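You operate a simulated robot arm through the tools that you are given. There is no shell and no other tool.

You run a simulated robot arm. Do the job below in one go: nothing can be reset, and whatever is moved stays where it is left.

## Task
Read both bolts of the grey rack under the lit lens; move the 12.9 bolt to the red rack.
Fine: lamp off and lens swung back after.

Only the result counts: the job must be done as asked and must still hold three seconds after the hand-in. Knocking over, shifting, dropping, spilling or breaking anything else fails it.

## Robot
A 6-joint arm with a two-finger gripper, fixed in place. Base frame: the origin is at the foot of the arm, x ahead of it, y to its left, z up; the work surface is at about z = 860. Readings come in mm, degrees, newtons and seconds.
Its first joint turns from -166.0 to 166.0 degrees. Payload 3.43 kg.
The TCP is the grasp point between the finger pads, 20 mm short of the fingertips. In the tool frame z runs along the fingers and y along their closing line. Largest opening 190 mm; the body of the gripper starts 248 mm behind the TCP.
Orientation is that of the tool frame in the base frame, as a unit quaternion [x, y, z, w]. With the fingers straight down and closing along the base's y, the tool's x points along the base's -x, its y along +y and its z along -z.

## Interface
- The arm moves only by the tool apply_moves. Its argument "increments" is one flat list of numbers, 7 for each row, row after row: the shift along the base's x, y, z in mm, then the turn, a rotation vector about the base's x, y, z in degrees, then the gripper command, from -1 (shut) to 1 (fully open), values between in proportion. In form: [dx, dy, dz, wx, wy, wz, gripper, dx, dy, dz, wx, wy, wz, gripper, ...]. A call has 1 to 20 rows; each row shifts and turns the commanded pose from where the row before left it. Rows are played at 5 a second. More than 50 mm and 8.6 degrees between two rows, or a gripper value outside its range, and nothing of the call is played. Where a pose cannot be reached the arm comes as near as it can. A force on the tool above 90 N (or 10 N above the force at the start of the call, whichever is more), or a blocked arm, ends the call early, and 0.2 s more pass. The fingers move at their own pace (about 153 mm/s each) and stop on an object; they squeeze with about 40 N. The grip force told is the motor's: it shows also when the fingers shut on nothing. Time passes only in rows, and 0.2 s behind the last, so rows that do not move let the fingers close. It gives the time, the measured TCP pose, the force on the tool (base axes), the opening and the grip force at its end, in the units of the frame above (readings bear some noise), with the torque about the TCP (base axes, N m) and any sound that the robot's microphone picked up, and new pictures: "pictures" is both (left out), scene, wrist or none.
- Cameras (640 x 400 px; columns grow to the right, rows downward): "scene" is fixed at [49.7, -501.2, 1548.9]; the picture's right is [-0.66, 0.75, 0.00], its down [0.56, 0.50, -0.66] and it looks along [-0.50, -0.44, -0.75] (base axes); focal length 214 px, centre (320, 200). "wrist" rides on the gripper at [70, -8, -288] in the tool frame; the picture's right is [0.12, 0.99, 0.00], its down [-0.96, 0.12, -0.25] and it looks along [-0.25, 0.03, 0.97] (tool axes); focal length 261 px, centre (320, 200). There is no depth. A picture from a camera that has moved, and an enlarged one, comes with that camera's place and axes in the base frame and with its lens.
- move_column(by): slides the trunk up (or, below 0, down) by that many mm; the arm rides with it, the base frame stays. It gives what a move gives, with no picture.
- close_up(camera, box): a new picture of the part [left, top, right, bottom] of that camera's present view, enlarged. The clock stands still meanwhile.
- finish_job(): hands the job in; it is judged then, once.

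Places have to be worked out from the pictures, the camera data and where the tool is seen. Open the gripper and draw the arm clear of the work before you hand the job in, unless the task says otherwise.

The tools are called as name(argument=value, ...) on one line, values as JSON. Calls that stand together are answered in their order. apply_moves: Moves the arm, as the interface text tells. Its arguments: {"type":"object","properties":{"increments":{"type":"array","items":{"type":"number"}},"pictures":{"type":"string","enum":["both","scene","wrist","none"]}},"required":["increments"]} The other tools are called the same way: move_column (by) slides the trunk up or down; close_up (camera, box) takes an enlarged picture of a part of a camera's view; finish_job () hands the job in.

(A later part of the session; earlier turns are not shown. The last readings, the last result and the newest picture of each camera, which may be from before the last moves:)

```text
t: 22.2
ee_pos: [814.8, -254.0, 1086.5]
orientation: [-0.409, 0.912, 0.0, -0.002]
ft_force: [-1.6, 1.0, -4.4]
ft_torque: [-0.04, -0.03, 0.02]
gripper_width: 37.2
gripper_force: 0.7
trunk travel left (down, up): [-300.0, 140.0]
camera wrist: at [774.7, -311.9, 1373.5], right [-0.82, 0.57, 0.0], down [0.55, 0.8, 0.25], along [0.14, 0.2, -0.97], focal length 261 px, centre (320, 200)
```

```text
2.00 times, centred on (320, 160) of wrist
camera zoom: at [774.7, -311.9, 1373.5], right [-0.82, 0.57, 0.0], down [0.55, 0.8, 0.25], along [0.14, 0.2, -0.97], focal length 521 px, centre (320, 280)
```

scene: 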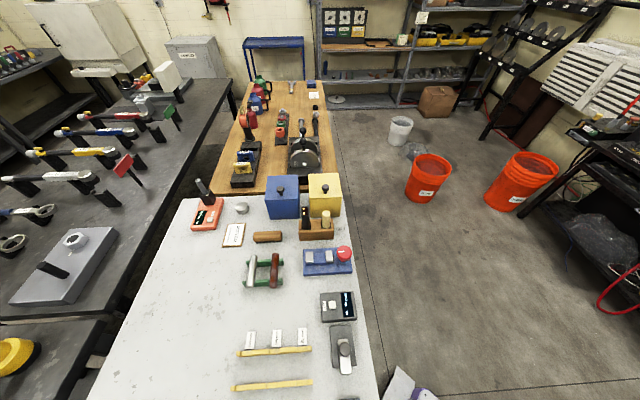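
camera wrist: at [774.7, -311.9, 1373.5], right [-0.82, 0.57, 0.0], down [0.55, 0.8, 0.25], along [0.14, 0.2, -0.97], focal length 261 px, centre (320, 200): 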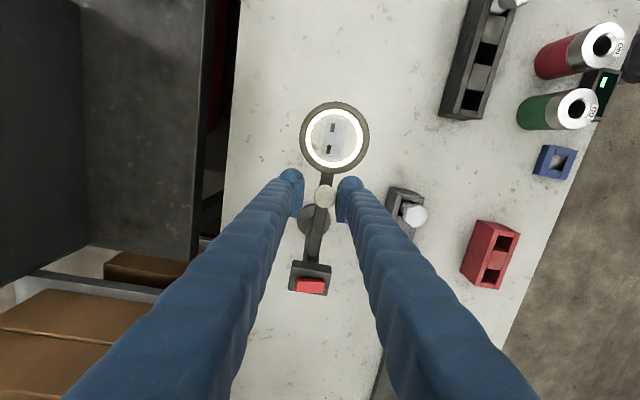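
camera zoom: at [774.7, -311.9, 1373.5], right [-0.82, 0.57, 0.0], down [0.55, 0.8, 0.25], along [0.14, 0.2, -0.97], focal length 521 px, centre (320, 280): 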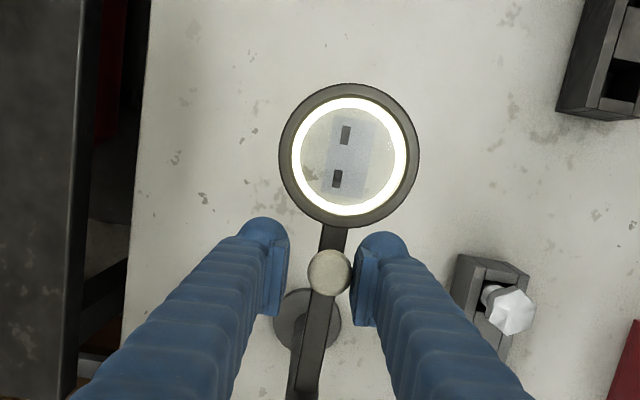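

The ring is back at [764,-297.5], matching its home reading. I back the fingers off to centre on the knob, open a little, and lift straight up.

apply_moves(increments=[-4.4, 4.1, 0, 0, 0, 0, -0.474, 0, 0, 0, 0, 0, 0, -0.474, 0, 0, 45, 0, 0, 0, -0.474, 0, 0, 45, 0, 0, 0, -0.474, 0, 0, 0, 0, 0, 0, -0.474], pictures="wrist")

close_up(camera="wrist", box=[220, 60, 420, 260])

```text
t: 23.4
ee_pos: [810.6, -249.6, 1179.7]
orientation: [-0.41, 0.912, 0.0, -0.001]
ft_force: [-0.3, -0.6, -0.1]
ft_torque: [-0.01, 0.04, 0.01]
gripper_width: 50.0
gripper_force: 0.0
trunk travel left (down, up): [-300.0, 140.0]
camera wrist: at [769.5, -307.1, 1466.4], right [-0.82, 0.57, 0.0], down [0.55, 0.79, 0.25], along [0.14, 0.2, -0.97], focal length 261 px, centre (320, 200)
```

wrist: 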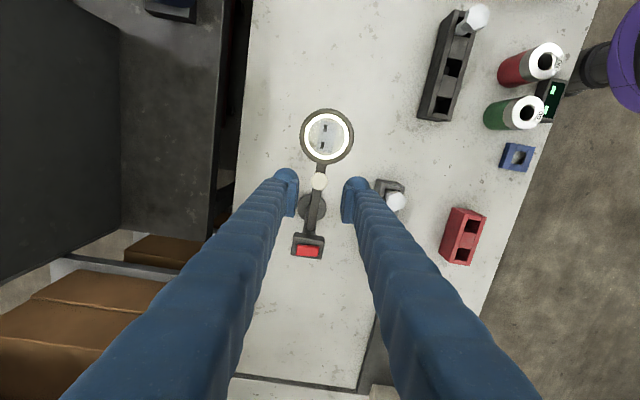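

```text
2.00 times, centred on (320, 160) of wrist
camera zoom: at [769.5, -307.1, 1466.4], right [-0.82, 0.57, 0.0], down [0.55, 0.79, 0.25], along [0.14, 0.2, -0.97], focal length 521 px, centre (320, 280)
```

zoom: 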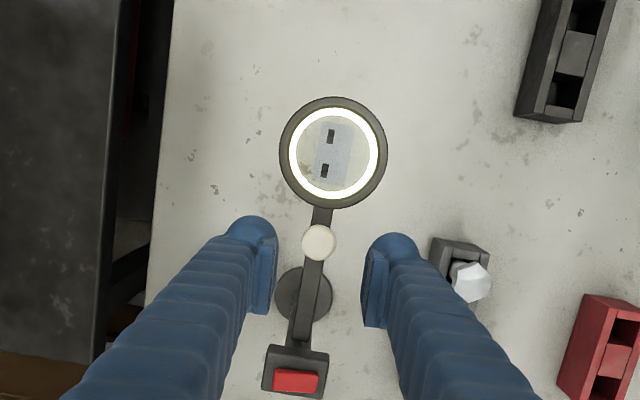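

Lens is home. Next I return to the one-finger press pose over the button (yaw 0, opening 60 mm).

apply_moves(increments=[10.3, 16.2, 0, 0, 0, -6.9, -0.37, 10.3, 16.2, 0, 0, 0, -6.9, -0.37, 10.3, 16.2, 0, 0, 0, -6.9, -0.37, 10.3, 16.2, 0, 0, 0, -6.9, -0.37, 10.3, 16.2, 0, 0, 0, -6.9, -0.37, 10.3, 16.2, 0, 0, 0, -6.9, -0.37, 10.3, 16.2, 0, 0, 0, -6.9, -0.37, 0, 0, -30, 0, 0, 0, -0.37, 0, 0, 0, 0, 0, 0, -0.37], pictures="wrist")

close_up(camera="wrist", box=[220, 120, 380, 240])

```text
t: 25.4
ee_pos: [882.8, -137.4, 1149.2]
orientation: [0.001, 1.0, -0.001, 0.001]
ft_force: [-0.6, -0.7, -0.1]
ft_torque: [0.05, -0.03, -0.04]
gripper_width: 60.0
gripper_force: 0.0
trunk travel left (down, up): [-300.0, 140.0]
camera wrist: at [812.0, -144.9, 1435.6], right [-0.12, 0.99, 0.0], down [0.96, 0.11, 0.25], along [0.25, 0.03, -0.97], focal length 261 px, centre (320, 200)
```

wrist: 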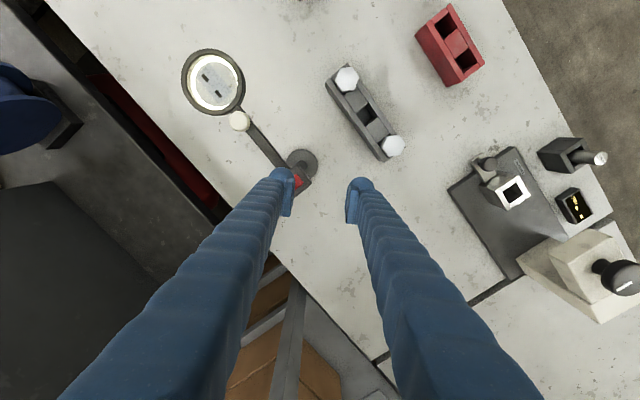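

```text
3.33 times, centred on (300, 180) of wrist
camera zoom: at [812.0, -144.9, 1435.6], right [-0.12, 0.99, 0.0], down [0.96, 0.11, 0.25], along [0.25, 0.03, -0.97], focal length 869 px, centre (387, 267)
```

zoom: 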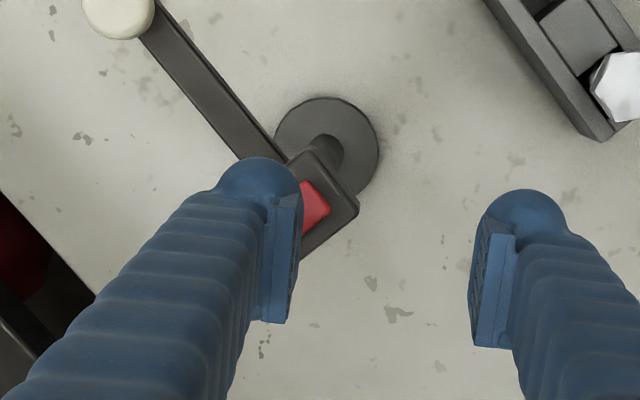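

Aligned as before; I shift 2 mm, descend and press down again in small steps.

apply_moves(increments=[1, 2, -16, 0, 0, 0, -0.37, 0, 0, -4, 0, 0, 0, -0.37, 0, 0, -2, 0, 0, 0, -0.37, 0, 0, -2, 0, 0, 0, -0.37, 0, 0, 0, 0, 0, 0, -0.37], pictures="wrist")

```text
t: 26.6
ee_pos: [882.8, -134.6, 1125.7]
orientation: [0.0, 1.0, 0.0, 0.001]
ft_force: [2.0, -1.1, 10.6]
ft_torque: [-0.47, -0.04, 0.0]
gripper_width: 61.2
gripper_force: 0.7
trunk travel left (down, up): [-300.0, 140.0]
camera wrist: at [812.9, -142.2, 1411.3], right [-0.12, 0.99, 0.0], down [0.96, 0.12, 0.25], along [0.25, 0.03, -0.97], focal length 261 px, centre (320, 200)
```

wrist: 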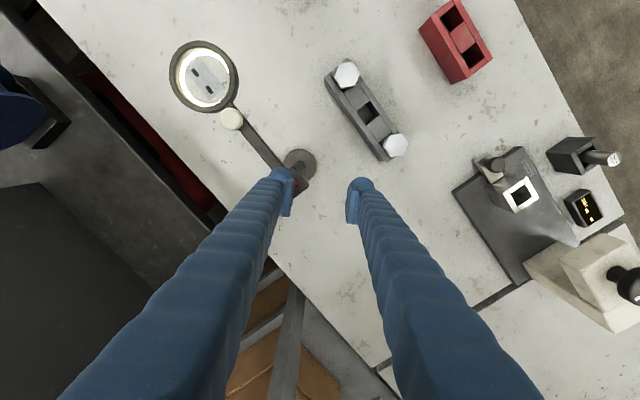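

Contact at 10.6 N, still lit. I press 2 mm more.

apply_moves(increments=[0, 0, -2, 0, 0, 0, -0.37, 0, 0, 0, 0, 0, 0, -0.37], pictures="wrist")

```text
t: 27.2
ee_pos: [883.9, -133.9, 1125.0]
orientation: [0.0, 1.0, 0.0, 0.002]
ft_force: [5.9, -0.8, 25.5]
ft_torque: [-1.17, -0.15, 0.24]
gripper_width: 61.6
gripper_force: 1.5
trunk travel left (down, up): [-300.0, 140.0]
camera wrist: at [812.2, -141.8, 1410.9], right [-0.12, 0.99, 0.0], down [0.96, 0.12, 0.25], along [0.25, 0.03, -0.97], focal length 261 px, centre (320, 200)
```

wrist: 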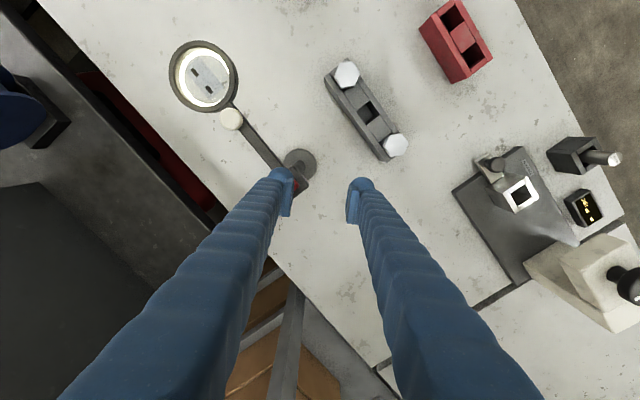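

Still lit at 25 N; press slightly more.

apply_moves(increments=[0, 0, -1, 0, 0, 0, -0.37, 0, 0, 0, 0, 0, 0, -0.37], pictures="wrist")

```text
t: 27.8
ee_pos: [883.2, -134.3, 1126.0]
orientation: [0.0, 1.0, -0.001, 0.002]
ft_force: [9.3, -0.1, 41.2]
ft_torque: [-1.72, -0.24, 0.37]
gripper_width: 61.4
gripper_force: 1.8
trunk travel left (down, up): [-300.0, 140.0]
camera wrist: at [811.8, -141.8, 1410.7], right [-0.12, 0.99, 0.0], down [0.96, 0.12, 0.25], along [0.25, 0.03, -0.97], focal length 261 px, centre (320, 200)
```

wrist: 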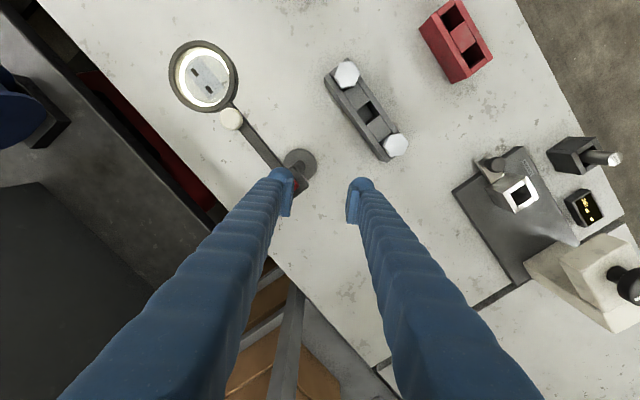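

No change at 41 N; perhaps it's a rocker or the finger rests on the housing. I lift and inspect the button.

apply_moves(increments=[0, 0, 5, 0, 0, 0, -0.37, 0, 0, 40, 0, 0, 0, -0.37, 0, 35, 0, 0, 0, 0, -0.37, 0, 0, 0, 0, 0, 0, -0.37], pictures="wrist")

close_up(camera="wrist", box=[220, 140, 300, 220])

close_up(camera="wrist", box=[140, 40, 260, 160])

```text
t: 28.8
ee_pos: [883.2, -99.1, 1167.8]
orientation: [0.0, 1.0, 0.0, 0.0]
ft_force: [-1.0, 0.1, 0.6]
ft_torque: [-0.14, -0.04, 0.02]
gripper_width: 60.0
gripper_force: 0.0
trunk travel left (down, up): [-300.0, 140.0]
camera wrist: at [812.7, -106.2, 1453.9], right [-0.12, 0.99, 0.0], down [0.96, 0.12, 0.25], along [0.25, 0.03, -0.97], focal length 261 px, centre (320, 200)
```

wrist: 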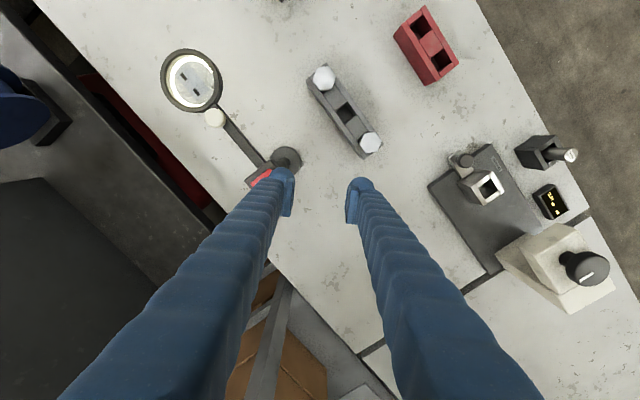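

```text
5.00 times, centred on (260, 180) of wrist
camera zoom: at [812.7, -106.2, 1453.9], right [-0.12, 0.99, 0.0], down [0.96, 0.12, 0.25], along [0.25, 0.03, -0.97], focal length 1303 px, centre (620, 300)
```

zoom: 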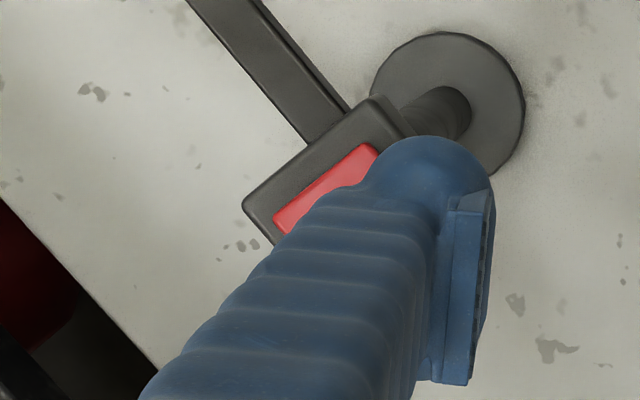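

```text
3.33 times, centred on (200, 100) of wrist
camera zoom: at [812.7, -106.2, 1453.9], right [-0.12, 0.99, 0.0], down [0.96, 0.12, 0.25], along [0.25, 0.03, -0.97], focal length 869 px, centre (720, 533)
```

zoom: 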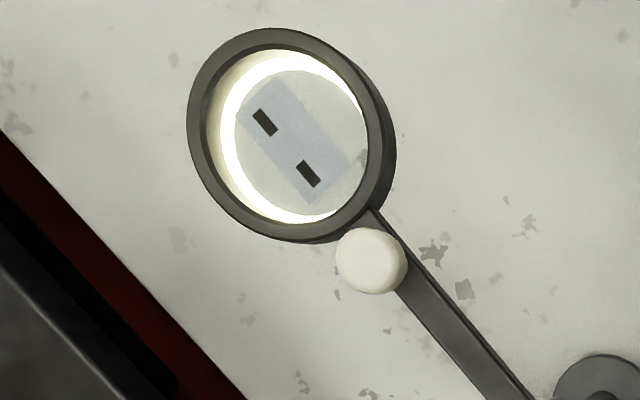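

I move back in x for an unobstructed view of the button.

apply_moves(increments=[-40, 0, 20, 0, 0, 0, -0.37, -40, -20, 0, 0, 0, 0, -0.37, 0, 0, 0, 0, 0, 0, -0.37], pictures="wrist")

close_up(camera="wrist", box=[230, 190, 310, 270])

```text
t: 29.6
ee_pos: [803.2, -120.5, 1187.6]
orientation: [0.001, 1.0, 0.0, -0.001]
ft_force: [0.5, -0.1, 0.2]
ft_torque: [0.12, -0.02, 0.03]
gripper_width: 60.0
gripper_force: 0.2
trunk travel left (down, up): [-300.0, 140.0]
camera wrist: at [733.2, -128.1, 1473.1], right [-0.12, 0.99, 0.0], down [0.96, 0.11, 0.25], along [0.24, 0.03, -0.97], focal length 261 px, centre (320, 200)
```

wrist: 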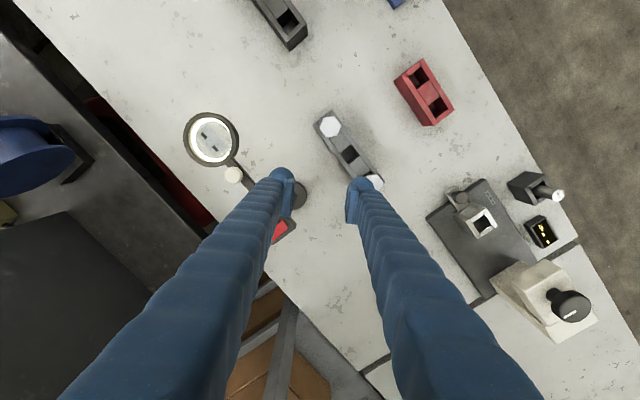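

```text
5.00 times, centred on (270, 230) of wrist
camera zoom: at [733.2, -128.1, 1473.1], right [-0.12, 0.99, 0.0], down [0.96, 0.11, 0.25], along [0.24, 0.03, -0.97], focal length 1303 px, centre (570, 50)
```

zoom: 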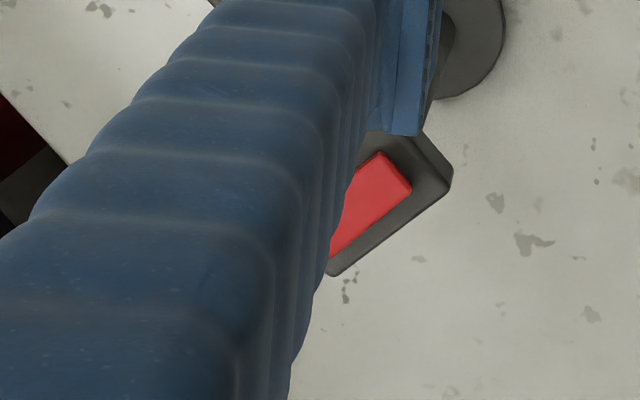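

The finger still hides part; I shift in y with the gripper opened wider so the button shows between the fingers.

apply_moves(increments=[0, -30, 20, 0, 0, 0, 0.2, 0, -25, 20, 0, 0, 0, 0.2, 0, 0, 0, 0, 0, 0, 0.2], pictures="wrist")

close_up(camera="wrist", box=[290, 200, 350, 275])

```text
t: 30.4
ee_pos: [802.7, -174.9, 1228.2]
orientation: [0.0, 1.0, 0.0, -0.001]
ft_force: [-0.1, -0.3, -0.1]
ft_torque: [-0.02, 0.03, 0.02]
gripper_width: 113.8
gripper_force: 0.0
trunk travel left (down, up): [-300.0, 140.0]
camera wrist: at [732.8, -182.1, 1513.8], right [-0.12, 0.99, 0.0], down [0.96, 0.12, 0.25], along [0.24, 0.03, -0.97], focal length 261 px, centre (320, 200)
```

wrist: 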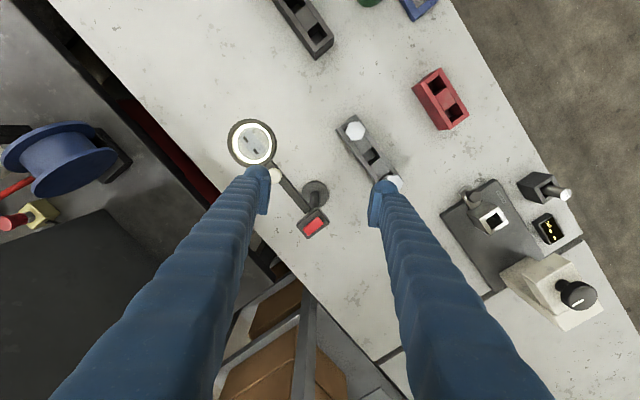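

```text
5.33 times, centred on (320, 238) of wrist
camera zoom: at [732.8, -182.1, 1513.8], right [-0.12, 0.99, 0.0], down [0.96, 0.12, 0.25], along [0.24, 0.03, -0.97], focal length 1390 px, centre (320, 0)
```

zoom: 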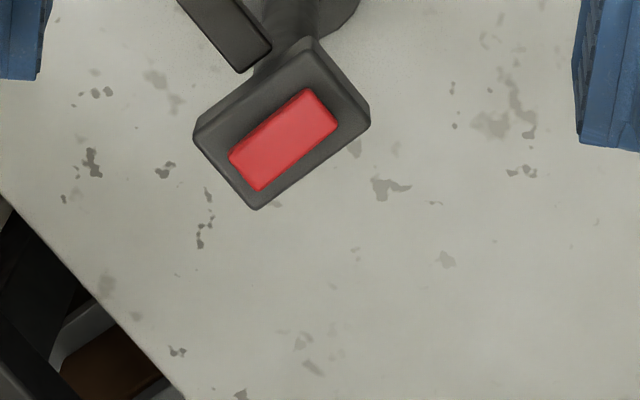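

close_up(camera="wrist", box=[294, 204, 334, 244])

close_up(camera="wrist", box=[215, 105, 335, 245])

```text
10.00 times, centred on (314, 224) of wrist
camera zoom: at [732.8, -182.1, 1513.8], right [-0.12, 0.99, 0.0], down [0.96, 0.12, 0.25], along [0.24, 0.03, -0.97], focal length 2606 px, centre (380, -40)
```

zoom: 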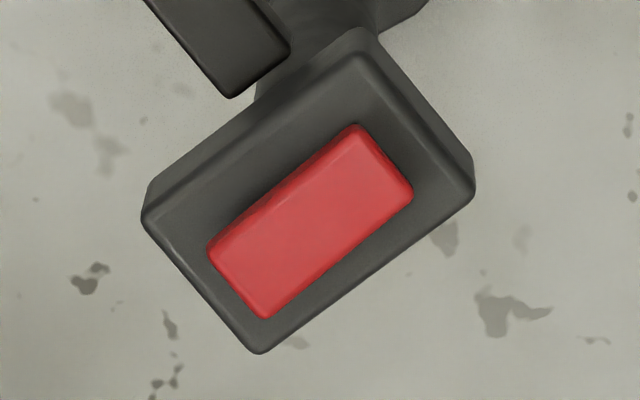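

```text
2.86 times, centred on (275, 175) of wrist
camera zoom: at [732.8, -182.1, 1513.8], right [-0.12, 0.99, 0.0], down [0.96, 0.12, 0.25], along [0.24, 0.03, -0.97], focal length 745 px, centre (449, 271)
```

zoom: 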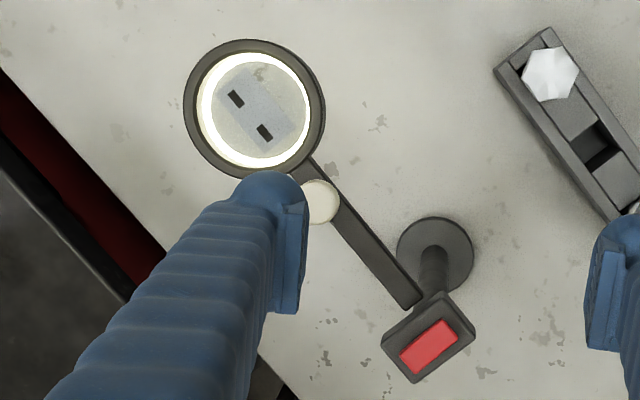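

close_up(camera="wrist", box=[301, 211, 325, 235])

```text
16.00 times, centred on (313, 223) of wrist
camera zoom: at [732.8, -182.1, 1513.8], right [-0.12, 0.99, 0.0], down [0.96, 0.12, 0.25], along [0.24, 0.03, -0.97], focal length 4170 px, centre (432, -168)
```

zoom: 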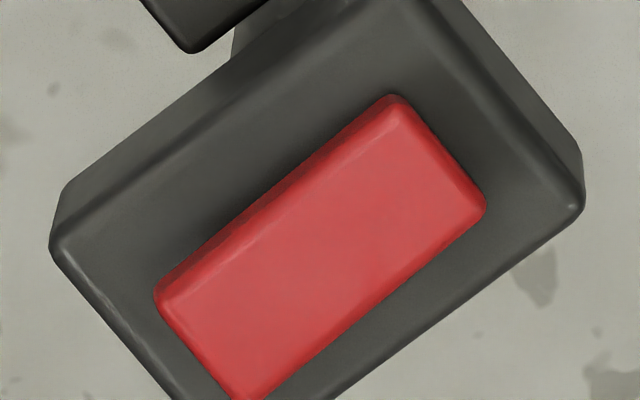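

The button could be a rocker: in the off picture one end looked higher than now. I return to the first viewpoint to compare its tilt with the lamp-off image.

apply_moves(increments=[-45, 8, 13, 0, 0, 0, 0.2, -45, 8, 13, 0, 0, 0, 0.2, -45, 8, 13, 0, 0, 0, 0.2, -45, 8, 13, 0, 0, 0, 0.2, -40, 6, 10, 0, 0, 0, 0.2, 0, 0, 0, 0, 0, 0, 0.2], pictures="wrist")

close_up(camera="wrist", box=[270, 290, 302, 325])

```text
t: 31.8
ee_pos: [584.1, -138.5, 1290.1]
orientation: [0.0, 1.0, 0.0, -0.001]
ft_force: [0.2, 0.2, -1.0]
ft_torque: [0.01, 0.07, 0.0]
gripper_width: 113.9
gripper_force: 0.0
trunk travel left (down, up): [-300.0, 140.0]
camera wrist: at [514.5, -147.2, 1575.5], right [-0.12, 0.99, 0.0], down [0.96, 0.11, 0.25], along [0.24, 0.03, -0.97], focal length 261 px, centre (320, 200)
```

wrist: 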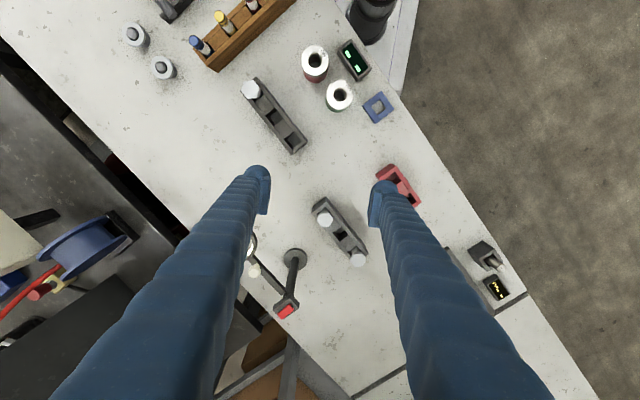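

```text
11.43 times, centred on (286, 308) of wrist
camera zoom: at [514.5, -147.2, 1575.5], right [-0.12, 0.99, 0.0], down [0.96, 0.11, 0.25], along [0.24, 0.03, -0.97], focal length 2979 px, centre (709, -1029)
```

zoom: 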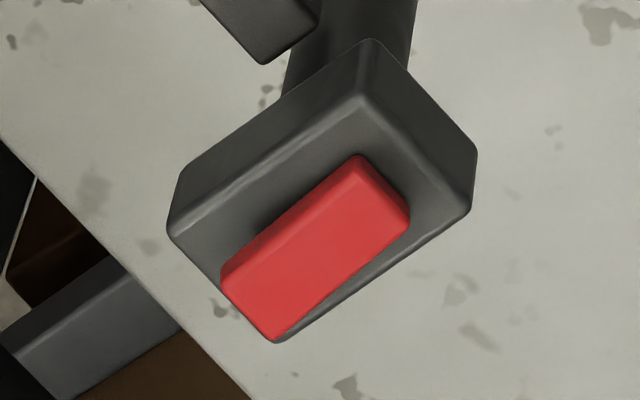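

Confirmed: it is a rocker — the (-x,+y) end is now down (ON), and the (+x,-y) end stands high. I go back with yaw +45° so the -y finger's narrow face comes down only on the raised (+x,-y) end.

apply_moves(increments=[40, -3, 0, 0, 0, 6.43, 0.2, 40, -3, 0, 0, 0, 6.43, 0, 40, -3, 0, 0, 0, 6.43, -0.37, 40, -3, 0, 0, 0, 6.43, -0.37, 40, -3, 0, 0, 0, 6.43, -0.37, 40, -2, 0, 0, 0, 6.43, -0.37, 41, -1.5, 0, 0, 0, 6.42, -0.37, 0, 0, -45, 0, 0, 0, -0.37, 0, 0, -45, 0, 0, 0, -0.37, 0, 0, -40, 0, 0, 0, -0.37, 0, 0, 0, 0, 0, 0, -0.37], pictures="wrist")

close_up(camera="wrist", box=[220, 130, 380, 250])

```text
t: 34.2
ee_pos: [863.8, -153.3, 1156.6]
orientation: [-0.383, 0.924, 0.0, 0.001]
ft_force: [-1.0, -0.1, 0.6]
ft_torque: [0.0, 0.02, -0.02]
gripper_width: 59.8
gripper_force: 0.0
trunk travel left (down, up): [-300.0, 140.0]
camera wrist: at [820.5, -209.8, 1441.9], right [-0.79, 0.62, 0.0], down [0.6, 0.76, 0.25], along [0.15, 0.19, -0.97], focal length 261 px, centre (320, 200)
```

wrist: 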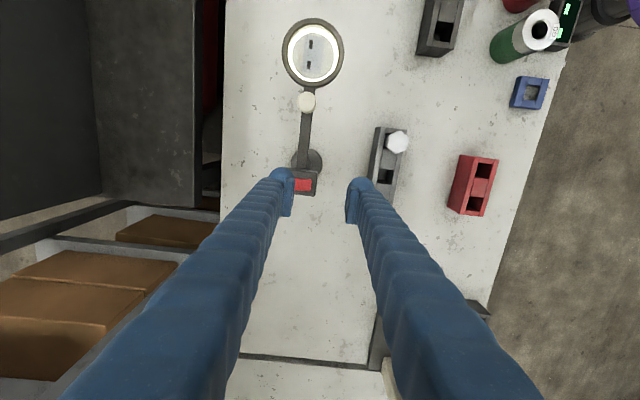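

```text
3.33 times, centred on (300, 190) of wrist
camera zoom: at [820.5, -209.8, 1441.9], right [-0.79, 0.62, 0.0], down [0.6, 0.76, 0.25], along [0.15, 0.19, -0.97], focal length 869 px, centre (387, 233)
```

zoom: 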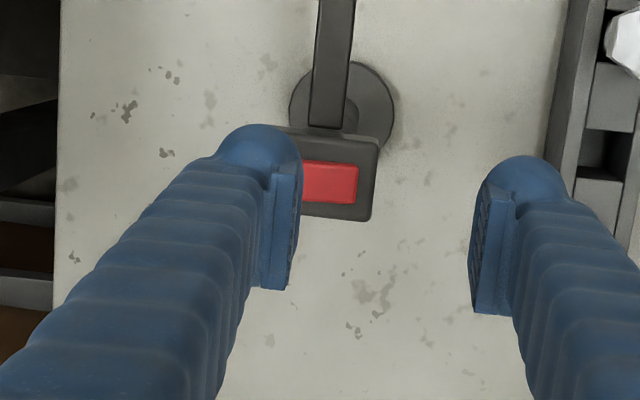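

The finger's inner face is just past the rocker's pivot on the raised side. I nudge 2 mm further that way, descend, and press stepwise.

apply_moves(increments=[2, -2, -20, 0, 0, 0, -0.37, 0, 0, -4, 0, 0, 0, -0.37, 0, 0, -2, 0, 0, 0, -0.37, 0, 0, -2, 0, 0, 0, -0.37, 0, 0, 0, 0, 0, 0, -0.37], pictures="wrist")

close_up(camera="wrist", box=[220, 10, 380, 210])

```text
t: 35.4
ee_pos: [866.9, -156.1, 1130.1]
orientation: [-0.382, 0.924, 0.001, 0.0]
ft_force: [-0.1, 0.7, -1.0]
ft_torque: [0.0, 0.03, 0.0]
gripper_width: 59.9
gripper_force: 0.0
trunk travel left (down, up): [-300.0, 140.0]
camera wrist: at [823.2, -212.0, 1415.8], right [-0.79, 0.62, 0.0], down [0.6, 0.76, 0.25], along [0.15, 0.19, -0.97], focal length 261 px, centre (320, 200)
```

wrist: 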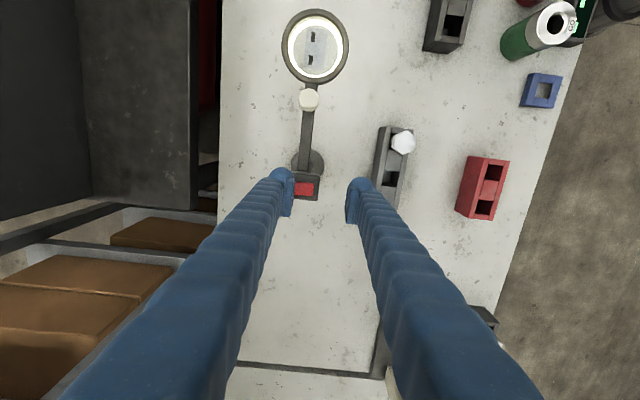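

```text
2.00 times, centred on (300, 110) of wrist
camera zoom: at [823.2, -212.0, 1415.8], right [-0.79, 0.62, 0.0], down [0.6, 0.76, 0.25], along [0.15, 0.19, -0.97], focal length 521 px, centre (360, 380)
```

zoom: 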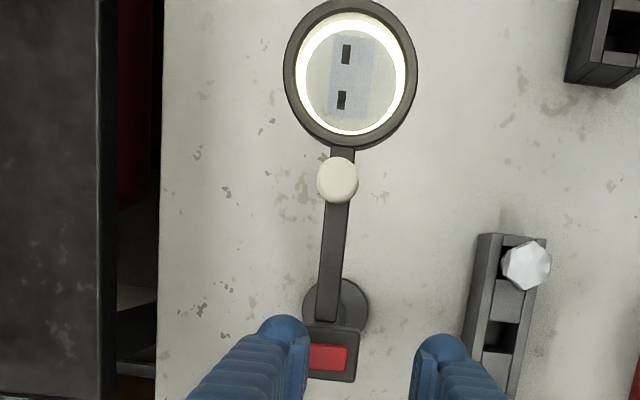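

No contact yet; continue down in 2 mm steps.

apply_moves(increments=[0, 0, -2, 0, 0, 0, -0.37, 0, 0, -2, 0, 0, 0, -0.37, 0, 0, 0, 0, 0, 0, -0.37], pictures="wrist")

```text
t: 36.2
ee_pos: [867.2, -158.1, 1125.9]
orientation: [-0.383, 0.924, 0.0, 0.0]
ft_force: [0.5, -0.2, -0.3]
ft_torque: [0.01, -0.03, -0.01]
gripper_width: 60.0
gripper_force: 0.1
trunk travel left (down, up): [-300.0, 140.0]
camera wrist: at [823.3, -212.6, 1412.6], right [-0.79, 0.62, 0.0], down [0.6, 0.76, 0.25], along [0.15, 0.19, -0.97], focal length 261 px, centre (320, 200)
```

wrist: 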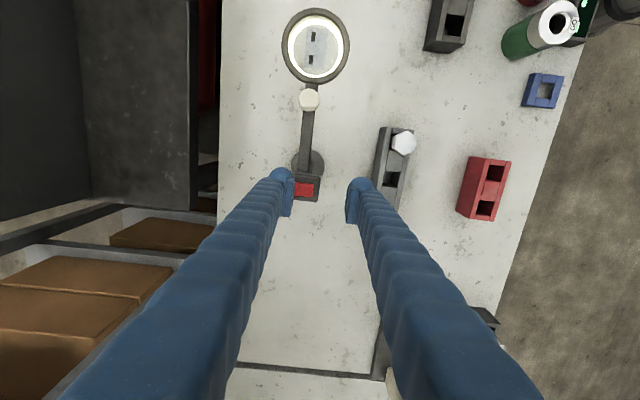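

apply_moves(increments=[0, 0, -2, 0, 0, 0, -0.37, 0, 0, -1, 0, 0, 0, -0.37, 0, 0, 0, 0, 0, 0, -0.37], pictures="wrist")

close_up(camera="wrist", box=[260, 150, 340, 230])

```text
t: 37.0
ee_pos: [867.4, -156.3, 1124.7]
orientation: [-0.383, 0.924, -0.001, 0.0]
ft_force: [0.2, 0.6, 0.9]
ft_torque: [0.01, 0.04, -0.01]
gripper_width: 59.7
gripper_force: 0.0
trunk travel left (down, up): [-300.0, 140.0]
camera wrist: at [822.7, -212.5, 1409.7], right [-0.79, 0.62, 0.0], down [0.6, 0.76, 0.25], along [0.15, 0.19, -0.97], focal length 261 px, centre (320, 200)
```

wrist: 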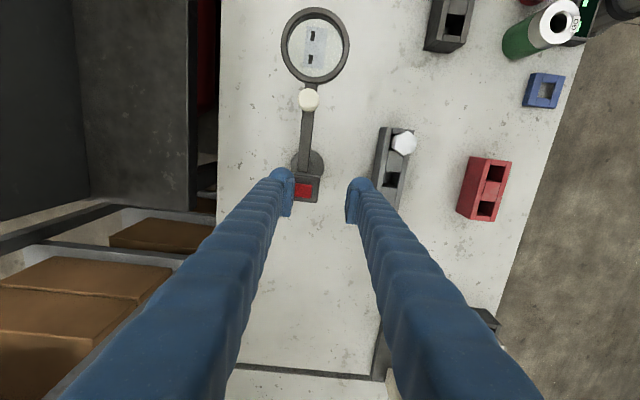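

```text
5.00 times, centred on (300, 190) of wrist
camera zoom: at [822.7, -212.5, 1409.7], right [-0.79, 0.62, 0.0], down [0.6, 0.76, 0.25], along [0.15, 0.19, -0.97], focal length 1303 px, centre (420, 250)
```

zoom: 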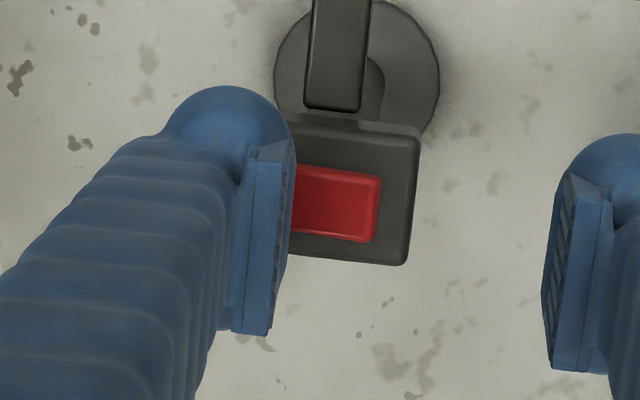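

The lamp ring is dark now — lamp off, rocker flipped. I lift straight up and move to view bolt B and the red rack.

apply_moves(increments=[0, 0, 40, 0, 0, 0, -0.37, 0, 0, 40, 0, 0, 0, -0.37, -15, 20, 20, 0, 0, 0, 0.2, -15, 25, 20, 0, 0, 0, 0.4, -15, 25, 0, 0, 0, 0, 0.4, 0, 0, 0, 0, 0, 0, 0.4], pictures="wrist")

close_up(camera="wrist", box=[280, 60, 480, 220])

close_up(camera="wrist", box=[180, 20, 340, 240])

```text
t: 38.4
ee_pos: [821.2, -85.9, 1240.7]
orientation: [-0.383, 0.924, 0.0, -0.001]
ft_force: [0.2, -0.1, -1.0]
ft_torque: [-0.04, 0.08, 0.01]
gripper_width: 133.2
gripper_force: 0.0
trunk travel left (down, up): [-300.0, 140.0]
camera wrist: at [778.3, -140.6, 1528.5], right [-0.79, 0.62, 0.0], down [0.6, 0.76, 0.25], along [0.15, 0.19, -0.97], focal length 261 px, centre (320, 200)
```

wrist: 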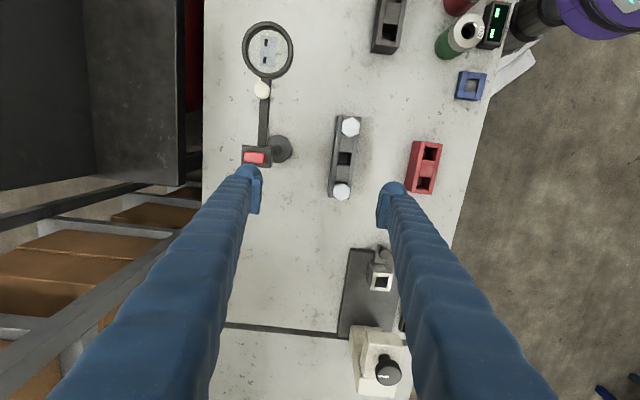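

```text
2.50 times, centred on (380, 140) of wrist
camera zoom: at [778.3, -140.6, 1528.5], right [-0.79, 0.62, 0.0], down [0.6, 0.76, 0.25], along [0.15, 0.19, -0.97], focal length 652 px, centre (170, 350)
```

zoom: 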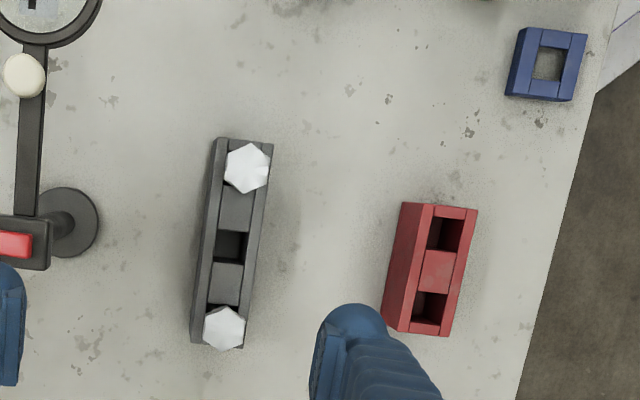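

```text
1.82 times, centred on (260, 130) of wrist
camera zoom: at [778.3, -140.6, 1528.5], right [-0.79, 0.62, 0.0], down [0.6, 0.76, 0.25], along [0.15, 0.19, -0.97], focal length 474 px, centre (429, 327)
```

zoom: 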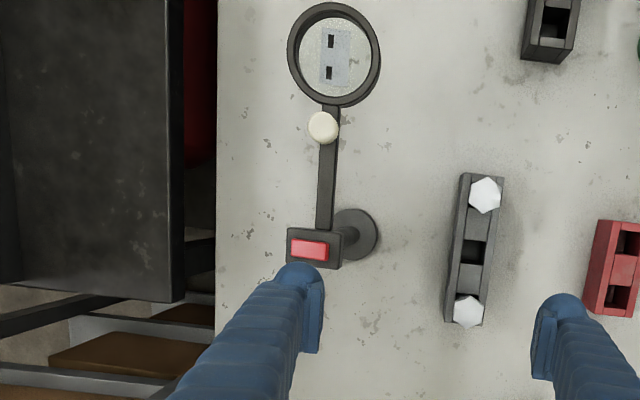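

Lamp off and lens home. Now I go above bolt B with yaw 45° (fingers closing across the rack, matching a pair of head flats) and check alignment.

apply_moves(increments=[-3.5, 36, -40, 0, 0, 0, -0.158, -3.5, 36, -40, 0, 0, 0, -0.158, 0, 0, -40, 0, 0, 0, -0.158, 0, 0, -20, 0, 0, 0, -0.158, 0, 0, 0, 0, 0, 0, -0.158], pictures="wrist")

close_up(camera="wrist", box=[240, 80, 440, 240])

```text
refused: row 1 steps farther than a row can; nothing moved
```

```text
2.50 times, centred on (340, 160) of wrist
camera zoom: at [778.3, -140.6, 1528.5], right [-0.79, 0.62, 0.0], down [0.6, 0.76, 0.25], along [0.15, 0.19, -0.97], focal length 652 px, centre (270, 300)
```

zoom: 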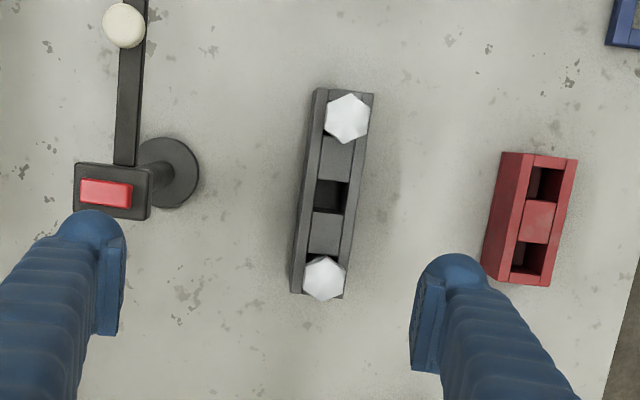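

The step was too long (combined >50 mm). I split it into smaller rows.

apply_moves(increments=[-2, 24, -30, 0, 0, 0, -0.158, -2, 24, -30, 0, 0, 0, -0.158, -3, 24, -30, 0, 0, 0, -0.158, 0, 0, -30, 0, 0, 0, -0.158, 0, 0, -20, 0, 0, 0, -0.158, 0, 0, 0, 0, 0, 0, -0.158], pictures="wrist")

close_up(camera="wrist", box=[240, 80, 440, 240])

```text
t: 39.8
ee_pos: [816.1, -14.6, 1103.5]
orientation: [-0.383, 0.924, 0.0, 0.0]
ft_force: [-1.0, 0.2, -0.1]
ft_torque: [-0.04, 0.01, 0.01]
gripper_width: 80.0
gripper_force: 0.0
trunk travel left (down, up): [-300.0, 140.0]
camera wrist: at [771.0, -70.3, 1389.5], right [-0.79, 0.62, 0.0], down [0.6, 0.76, 0.25], along [0.15, 0.19, -0.97], focal length 261 px, centre (320, 200)
```

wrist: 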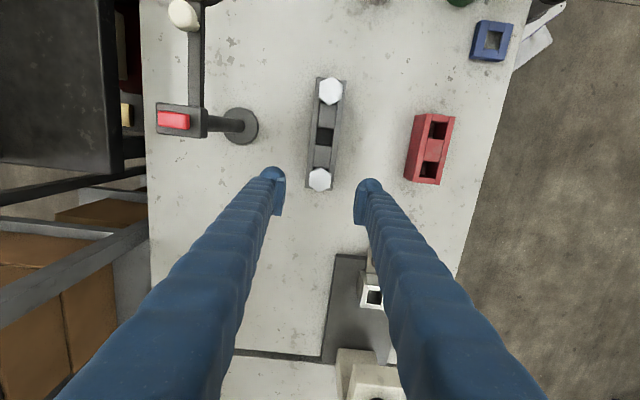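

```text
2.50 times, centred on (340, 160) of wrist
camera zoom: at [771.0, -70.3, 1389.5], right [-0.79, 0.62, 0.0], down [0.6, 0.76, 0.25], along [0.15, 0.19, -0.97], focal length 652 px, centre (270, 300)
```

zoom: 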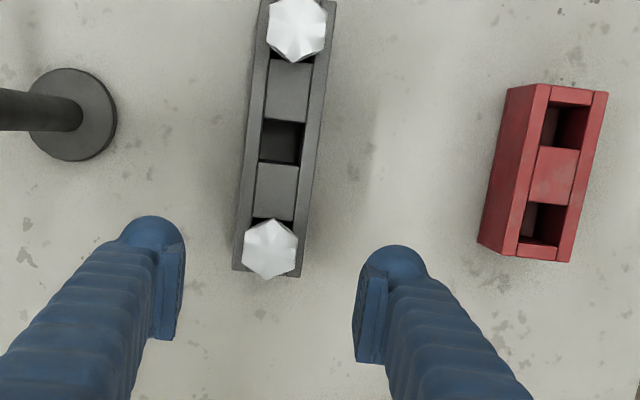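

Bolt B's head is nearly centred under the tool. I zoom in for the flats' orientation and the red rack's slots.

close_up(camera="wrist", box=[305, 160, 337, 195])

close_up(camera="wrist", box=[400, 105, 470, 195])

close_up(camera="wrist", box=[300, 70, 350, 130])

```text
11.43 times, centred on (321, 178) of wrist
camera zoom: at [771.0, -70.3, 1389.5], right [-0.79, 0.62, 0.0], down [0.6, 0.76, 0.25], along [0.15, 0.19, -0.97], focal length 2979 px, centre (309, 457)
```

zoom: 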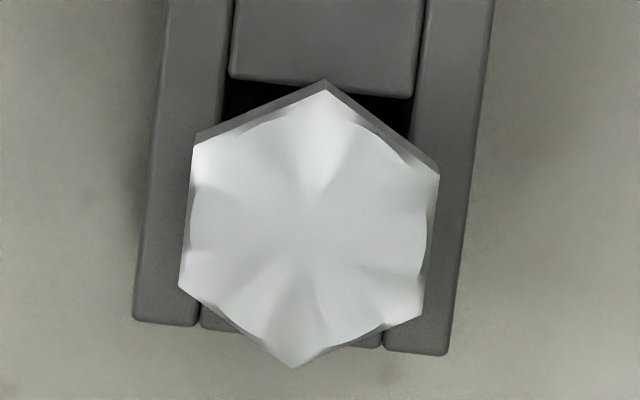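

```text
4.44 times, centred on (435, 150) of wrist
camera zoom: at [771.0, -70.3, 1389.5], right [-0.79, 0.62, 0.0], down [0.6, 0.76, 0.25], along [0.15, 0.19, -0.97], focal length 1158 px, centre (-191, 422)
```

zoom: 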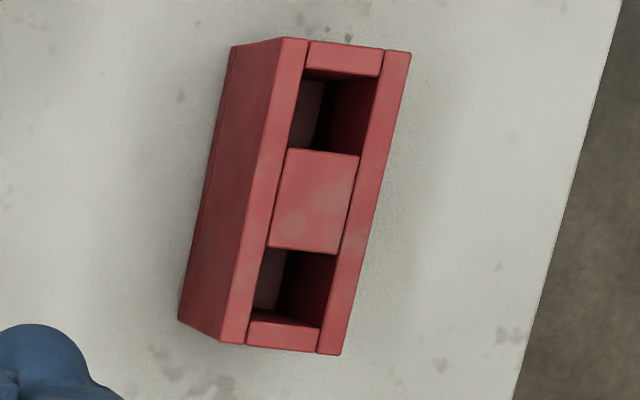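

```text
6.67 times, centred on (325, 100) of wrist
camera zoom: at [771.0, -70.3, 1389.5], right [-0.79, 0.62, 0.0], down [0.6, 0.76, 0.25], along [0.15, 0.19, -0.97], focal length 1738 px, centre (287, 867)
```

zoom: 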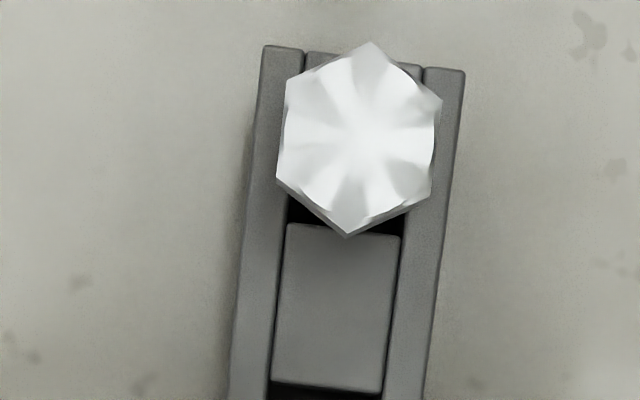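

Flats are parallel to the rack, so yaw 45° is right; head AF ≈ 34 mm, head top ≈ 968, rack tops ≈ 917, red slots ≈ [606,53] and [654,103]. I nudge toward B and lower to just above head height to recheck.

apply_moves(increments=[1.5, 3, -40, 0, 0, 0, -0.158, 0, 0, -40, 0, 0, 0, -0.158, 0, 0, -16, 0, 0, 0, -0.158, 0, 0, 0, 0, 0, 0, -0.158], pictures="wrist")

close_up(camera="wrist", box=[270, 130, 370, 230])

```text
t: 40.8
ee_pos: [816.2, -12.6, 1007.8]
orientation: [-0.383, 0.924, 0.0, 0.0]
ft_force: [0.1, 0.3, 0.1]
ft_torque: [-0.05, 0.04, 0.01]
gripper_width: 80.0
gripper_force: 0.1
trunk travel left (down, up): [-300.0, 140.0]
camera wrist: at [772.5, -66.7, 1293.4], right [-0.79, 0.62, 0.0], down [0.6, 0.76, 0.25], along [0.15, 0.19, -0.97], focal length 261 px, centre (320, 200)
```

wrist: 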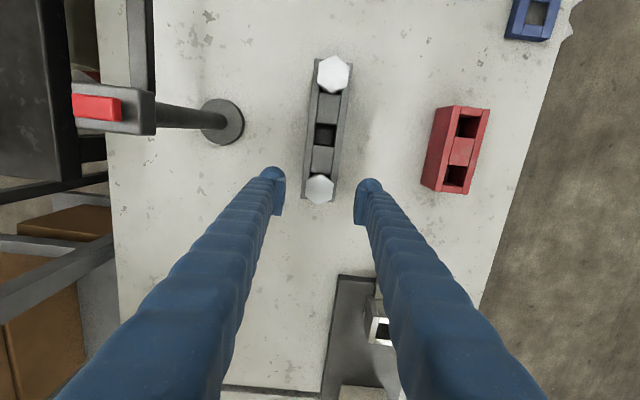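

```text
4.00 times, centred on (320, 180) of wrist
camera zoom: at [772.5, -66.7, 1293.4], right [-0.79, 0.62, 0.0], down [0.6, 0.76, 0.25], along [0.15, 0.19, -0.97], focal length 1043 px, centre (320, 280)
```

zoom: 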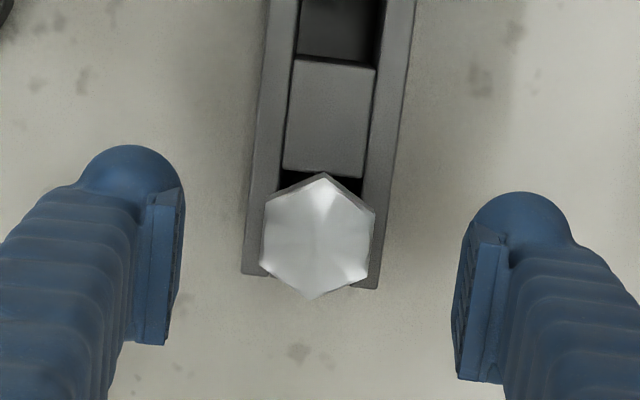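

The head sits exactly under the TCP. I lower to grip height (TCP ≈ 960) and check force/pose before closing.

apply_moves(increments=[0, 0, -25, 0, 0, 0, -0.158, 0, 0, -21, 0, 0, 0, -0.158, 0, 0, 0, 0, 0, 0, -0.158], pictures="wrist")

close_up(camera="wrist", box=[270, 130, 370, 230])

```text
t: 41.6
ee_pos: [817.0, -12.3, 962.4]
orientation: [-0.383, 0.924, 0.0, 0.0]
ft_force: [0.0, -0.2, -0.9]
ft_torque: [0.01, -0.01, -0.02]
gripper_width: 79.8
gripper_force: 0.0
trunk travel left (down, up): [-300.0, 140.0]
camera wrist: at [772.8, -67.2, 1248.1], right [-0.79, 0.62, 0.0], down [0.6, 0.76, 0.25], along [0.15, 0.19, -0.97], focal length 261 px, centre (320, 200)
```

wrist: 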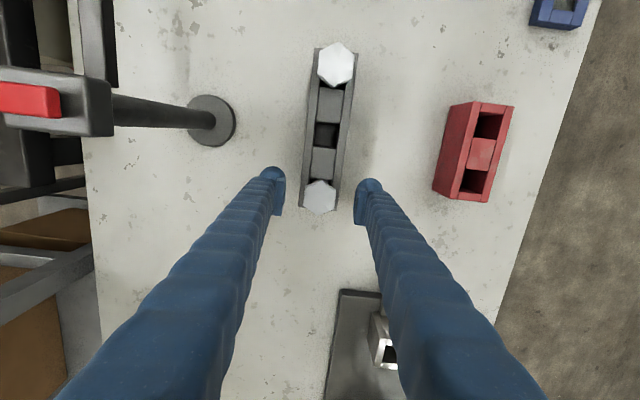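

```text
4.00 times, centred on (320, 180) of wrist
camera zoom: at [772.8, -67.2, 1248.1], right [-0.79, 0.62, 0.0], down [0.6, 0.76, 0.25], along [0.15, 0.19, -0.97], focal length 1043 px, centre (320, 280)
```

zoom: 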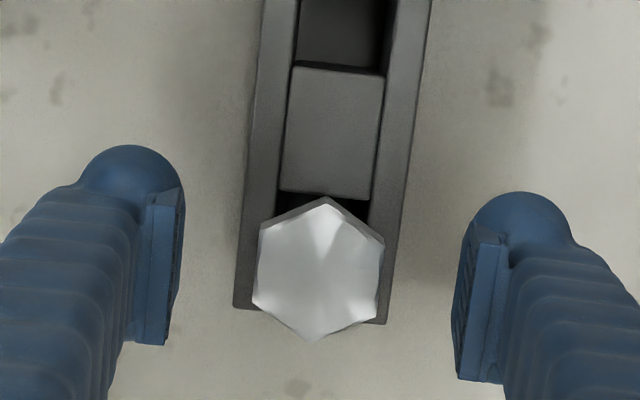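

Head top ≈ 965. I lower 5 mm more and close on the flats.

apply_moves(increments=[0, 0, -5, 0, 0, 0, -0.158, 0, 0, 0, 0, 0, 0, -0.5, 0, 0, 0, 0, 0, 0, -1, 0, 0, 0, 0, 0, 0, -1, 0, 0, 0, 0, 0, 0, -1], pictures="wrist")

close_up(camera="wrist", box=[270, 130, 370, 230])

```text
t: 42.8
ee_pos: [817.8, -11.9, 957.2]
orientation: [-0.383, 0.924, 0.0, 0.001]
ft_force: [-1.3, -0.6, 2.0]
ft_torque: [0.04, 0.0, -0.02]
gripper_width: 34.9
gripper_force: 39.6
trunk travel left (down, up): [-300.0, 140.0]
camera wrist: at [772.9, -66.7, 1243.2], right [-0.79, 0.62, 0.0], down [0.6, 0.76, 0.25], along [0.15, 0.19, -0.97], focal length 261 px, centre (320, 200)
```

wrist: 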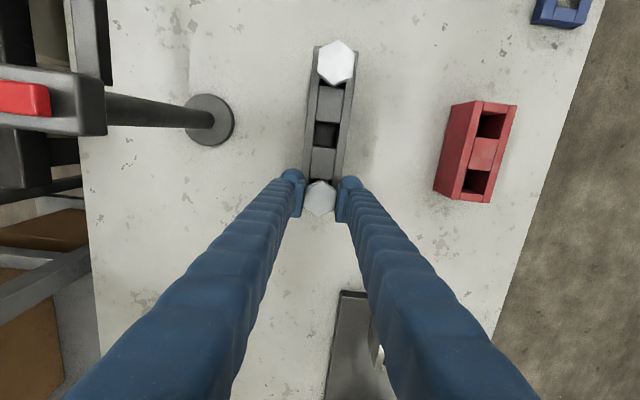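

```text
4.00 times, centred on (320, 180) of wrist
camera zoom: at [772.9, -66.7, 1243.2], right [-0.79, 0.62, 0.0], down [0.6, 0.76, 0.25], along [0.15, 0.19, -0.97], focal length 1043 px, centre (320, 280)
```

zoom: 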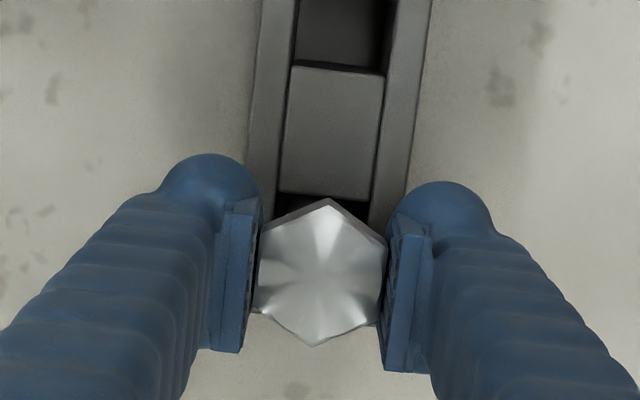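

Gripped: width 34.9 mm, 40 N. I lift straight up slowly at first.

apply_moves(increments=[0, 0, 10, 0, 0, 0, -1, 0, 0, 20, 0, 0, 0, -1, 0, 0, 30, 0, 0, 0, -1, 0, 0, 40, 0, 0, 0, -1, 0, 0, 40, 0, 0, 0, -1, 0, 0, 20, 0, 0, 0, -1, 0, 0, 0, 0, 0, 0, -1], pictures="wrist")

close_up(camera="wrist", box=[240, 80, 400, 240])

```text
t: 44.4
ee_pos: [817.1, -11.1, 1117.1]
orientation: [-0.383, 0.924, 0.0, -0.001]
ft_force: [1.0, -0.8, -3.9]
ft_torque: [0.0, 0.01, 0.0]
gripper_width: 34.7
gripper_force: 39.2
trunk travel left (down, up): [-300.0, 140.0]
camera wrist: at [773.5, -66.8, 1402.8], right [-0.79, 0.62, 0.0], down [0.6, 0.76, 0.25], along [0.15, 0.19, -0.97], focal length 261 px, centre (320, 200)
```

wrist: 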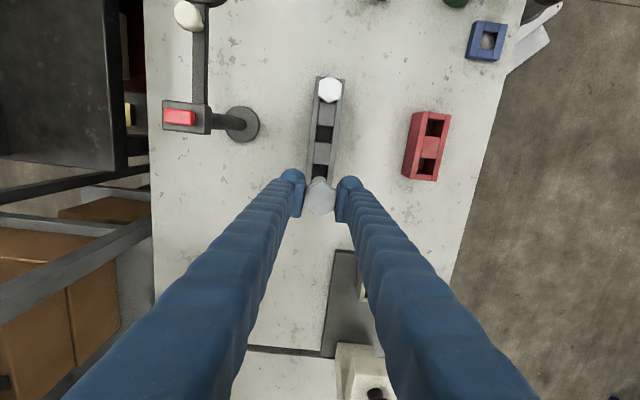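

```text
2.50 times, centred on (320, 160) of wrist
camera zoom: at [773.5, -66.8, 1402.8], right [-0.79, 0.62, 0.0], down [0.6, 0.76, 0.25], along [0.15, 0.19, -0.97], focal length 652 px, centre (320, 300)
```

zoom: 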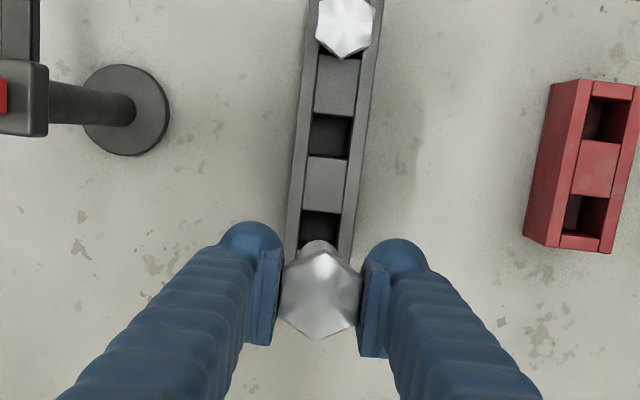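

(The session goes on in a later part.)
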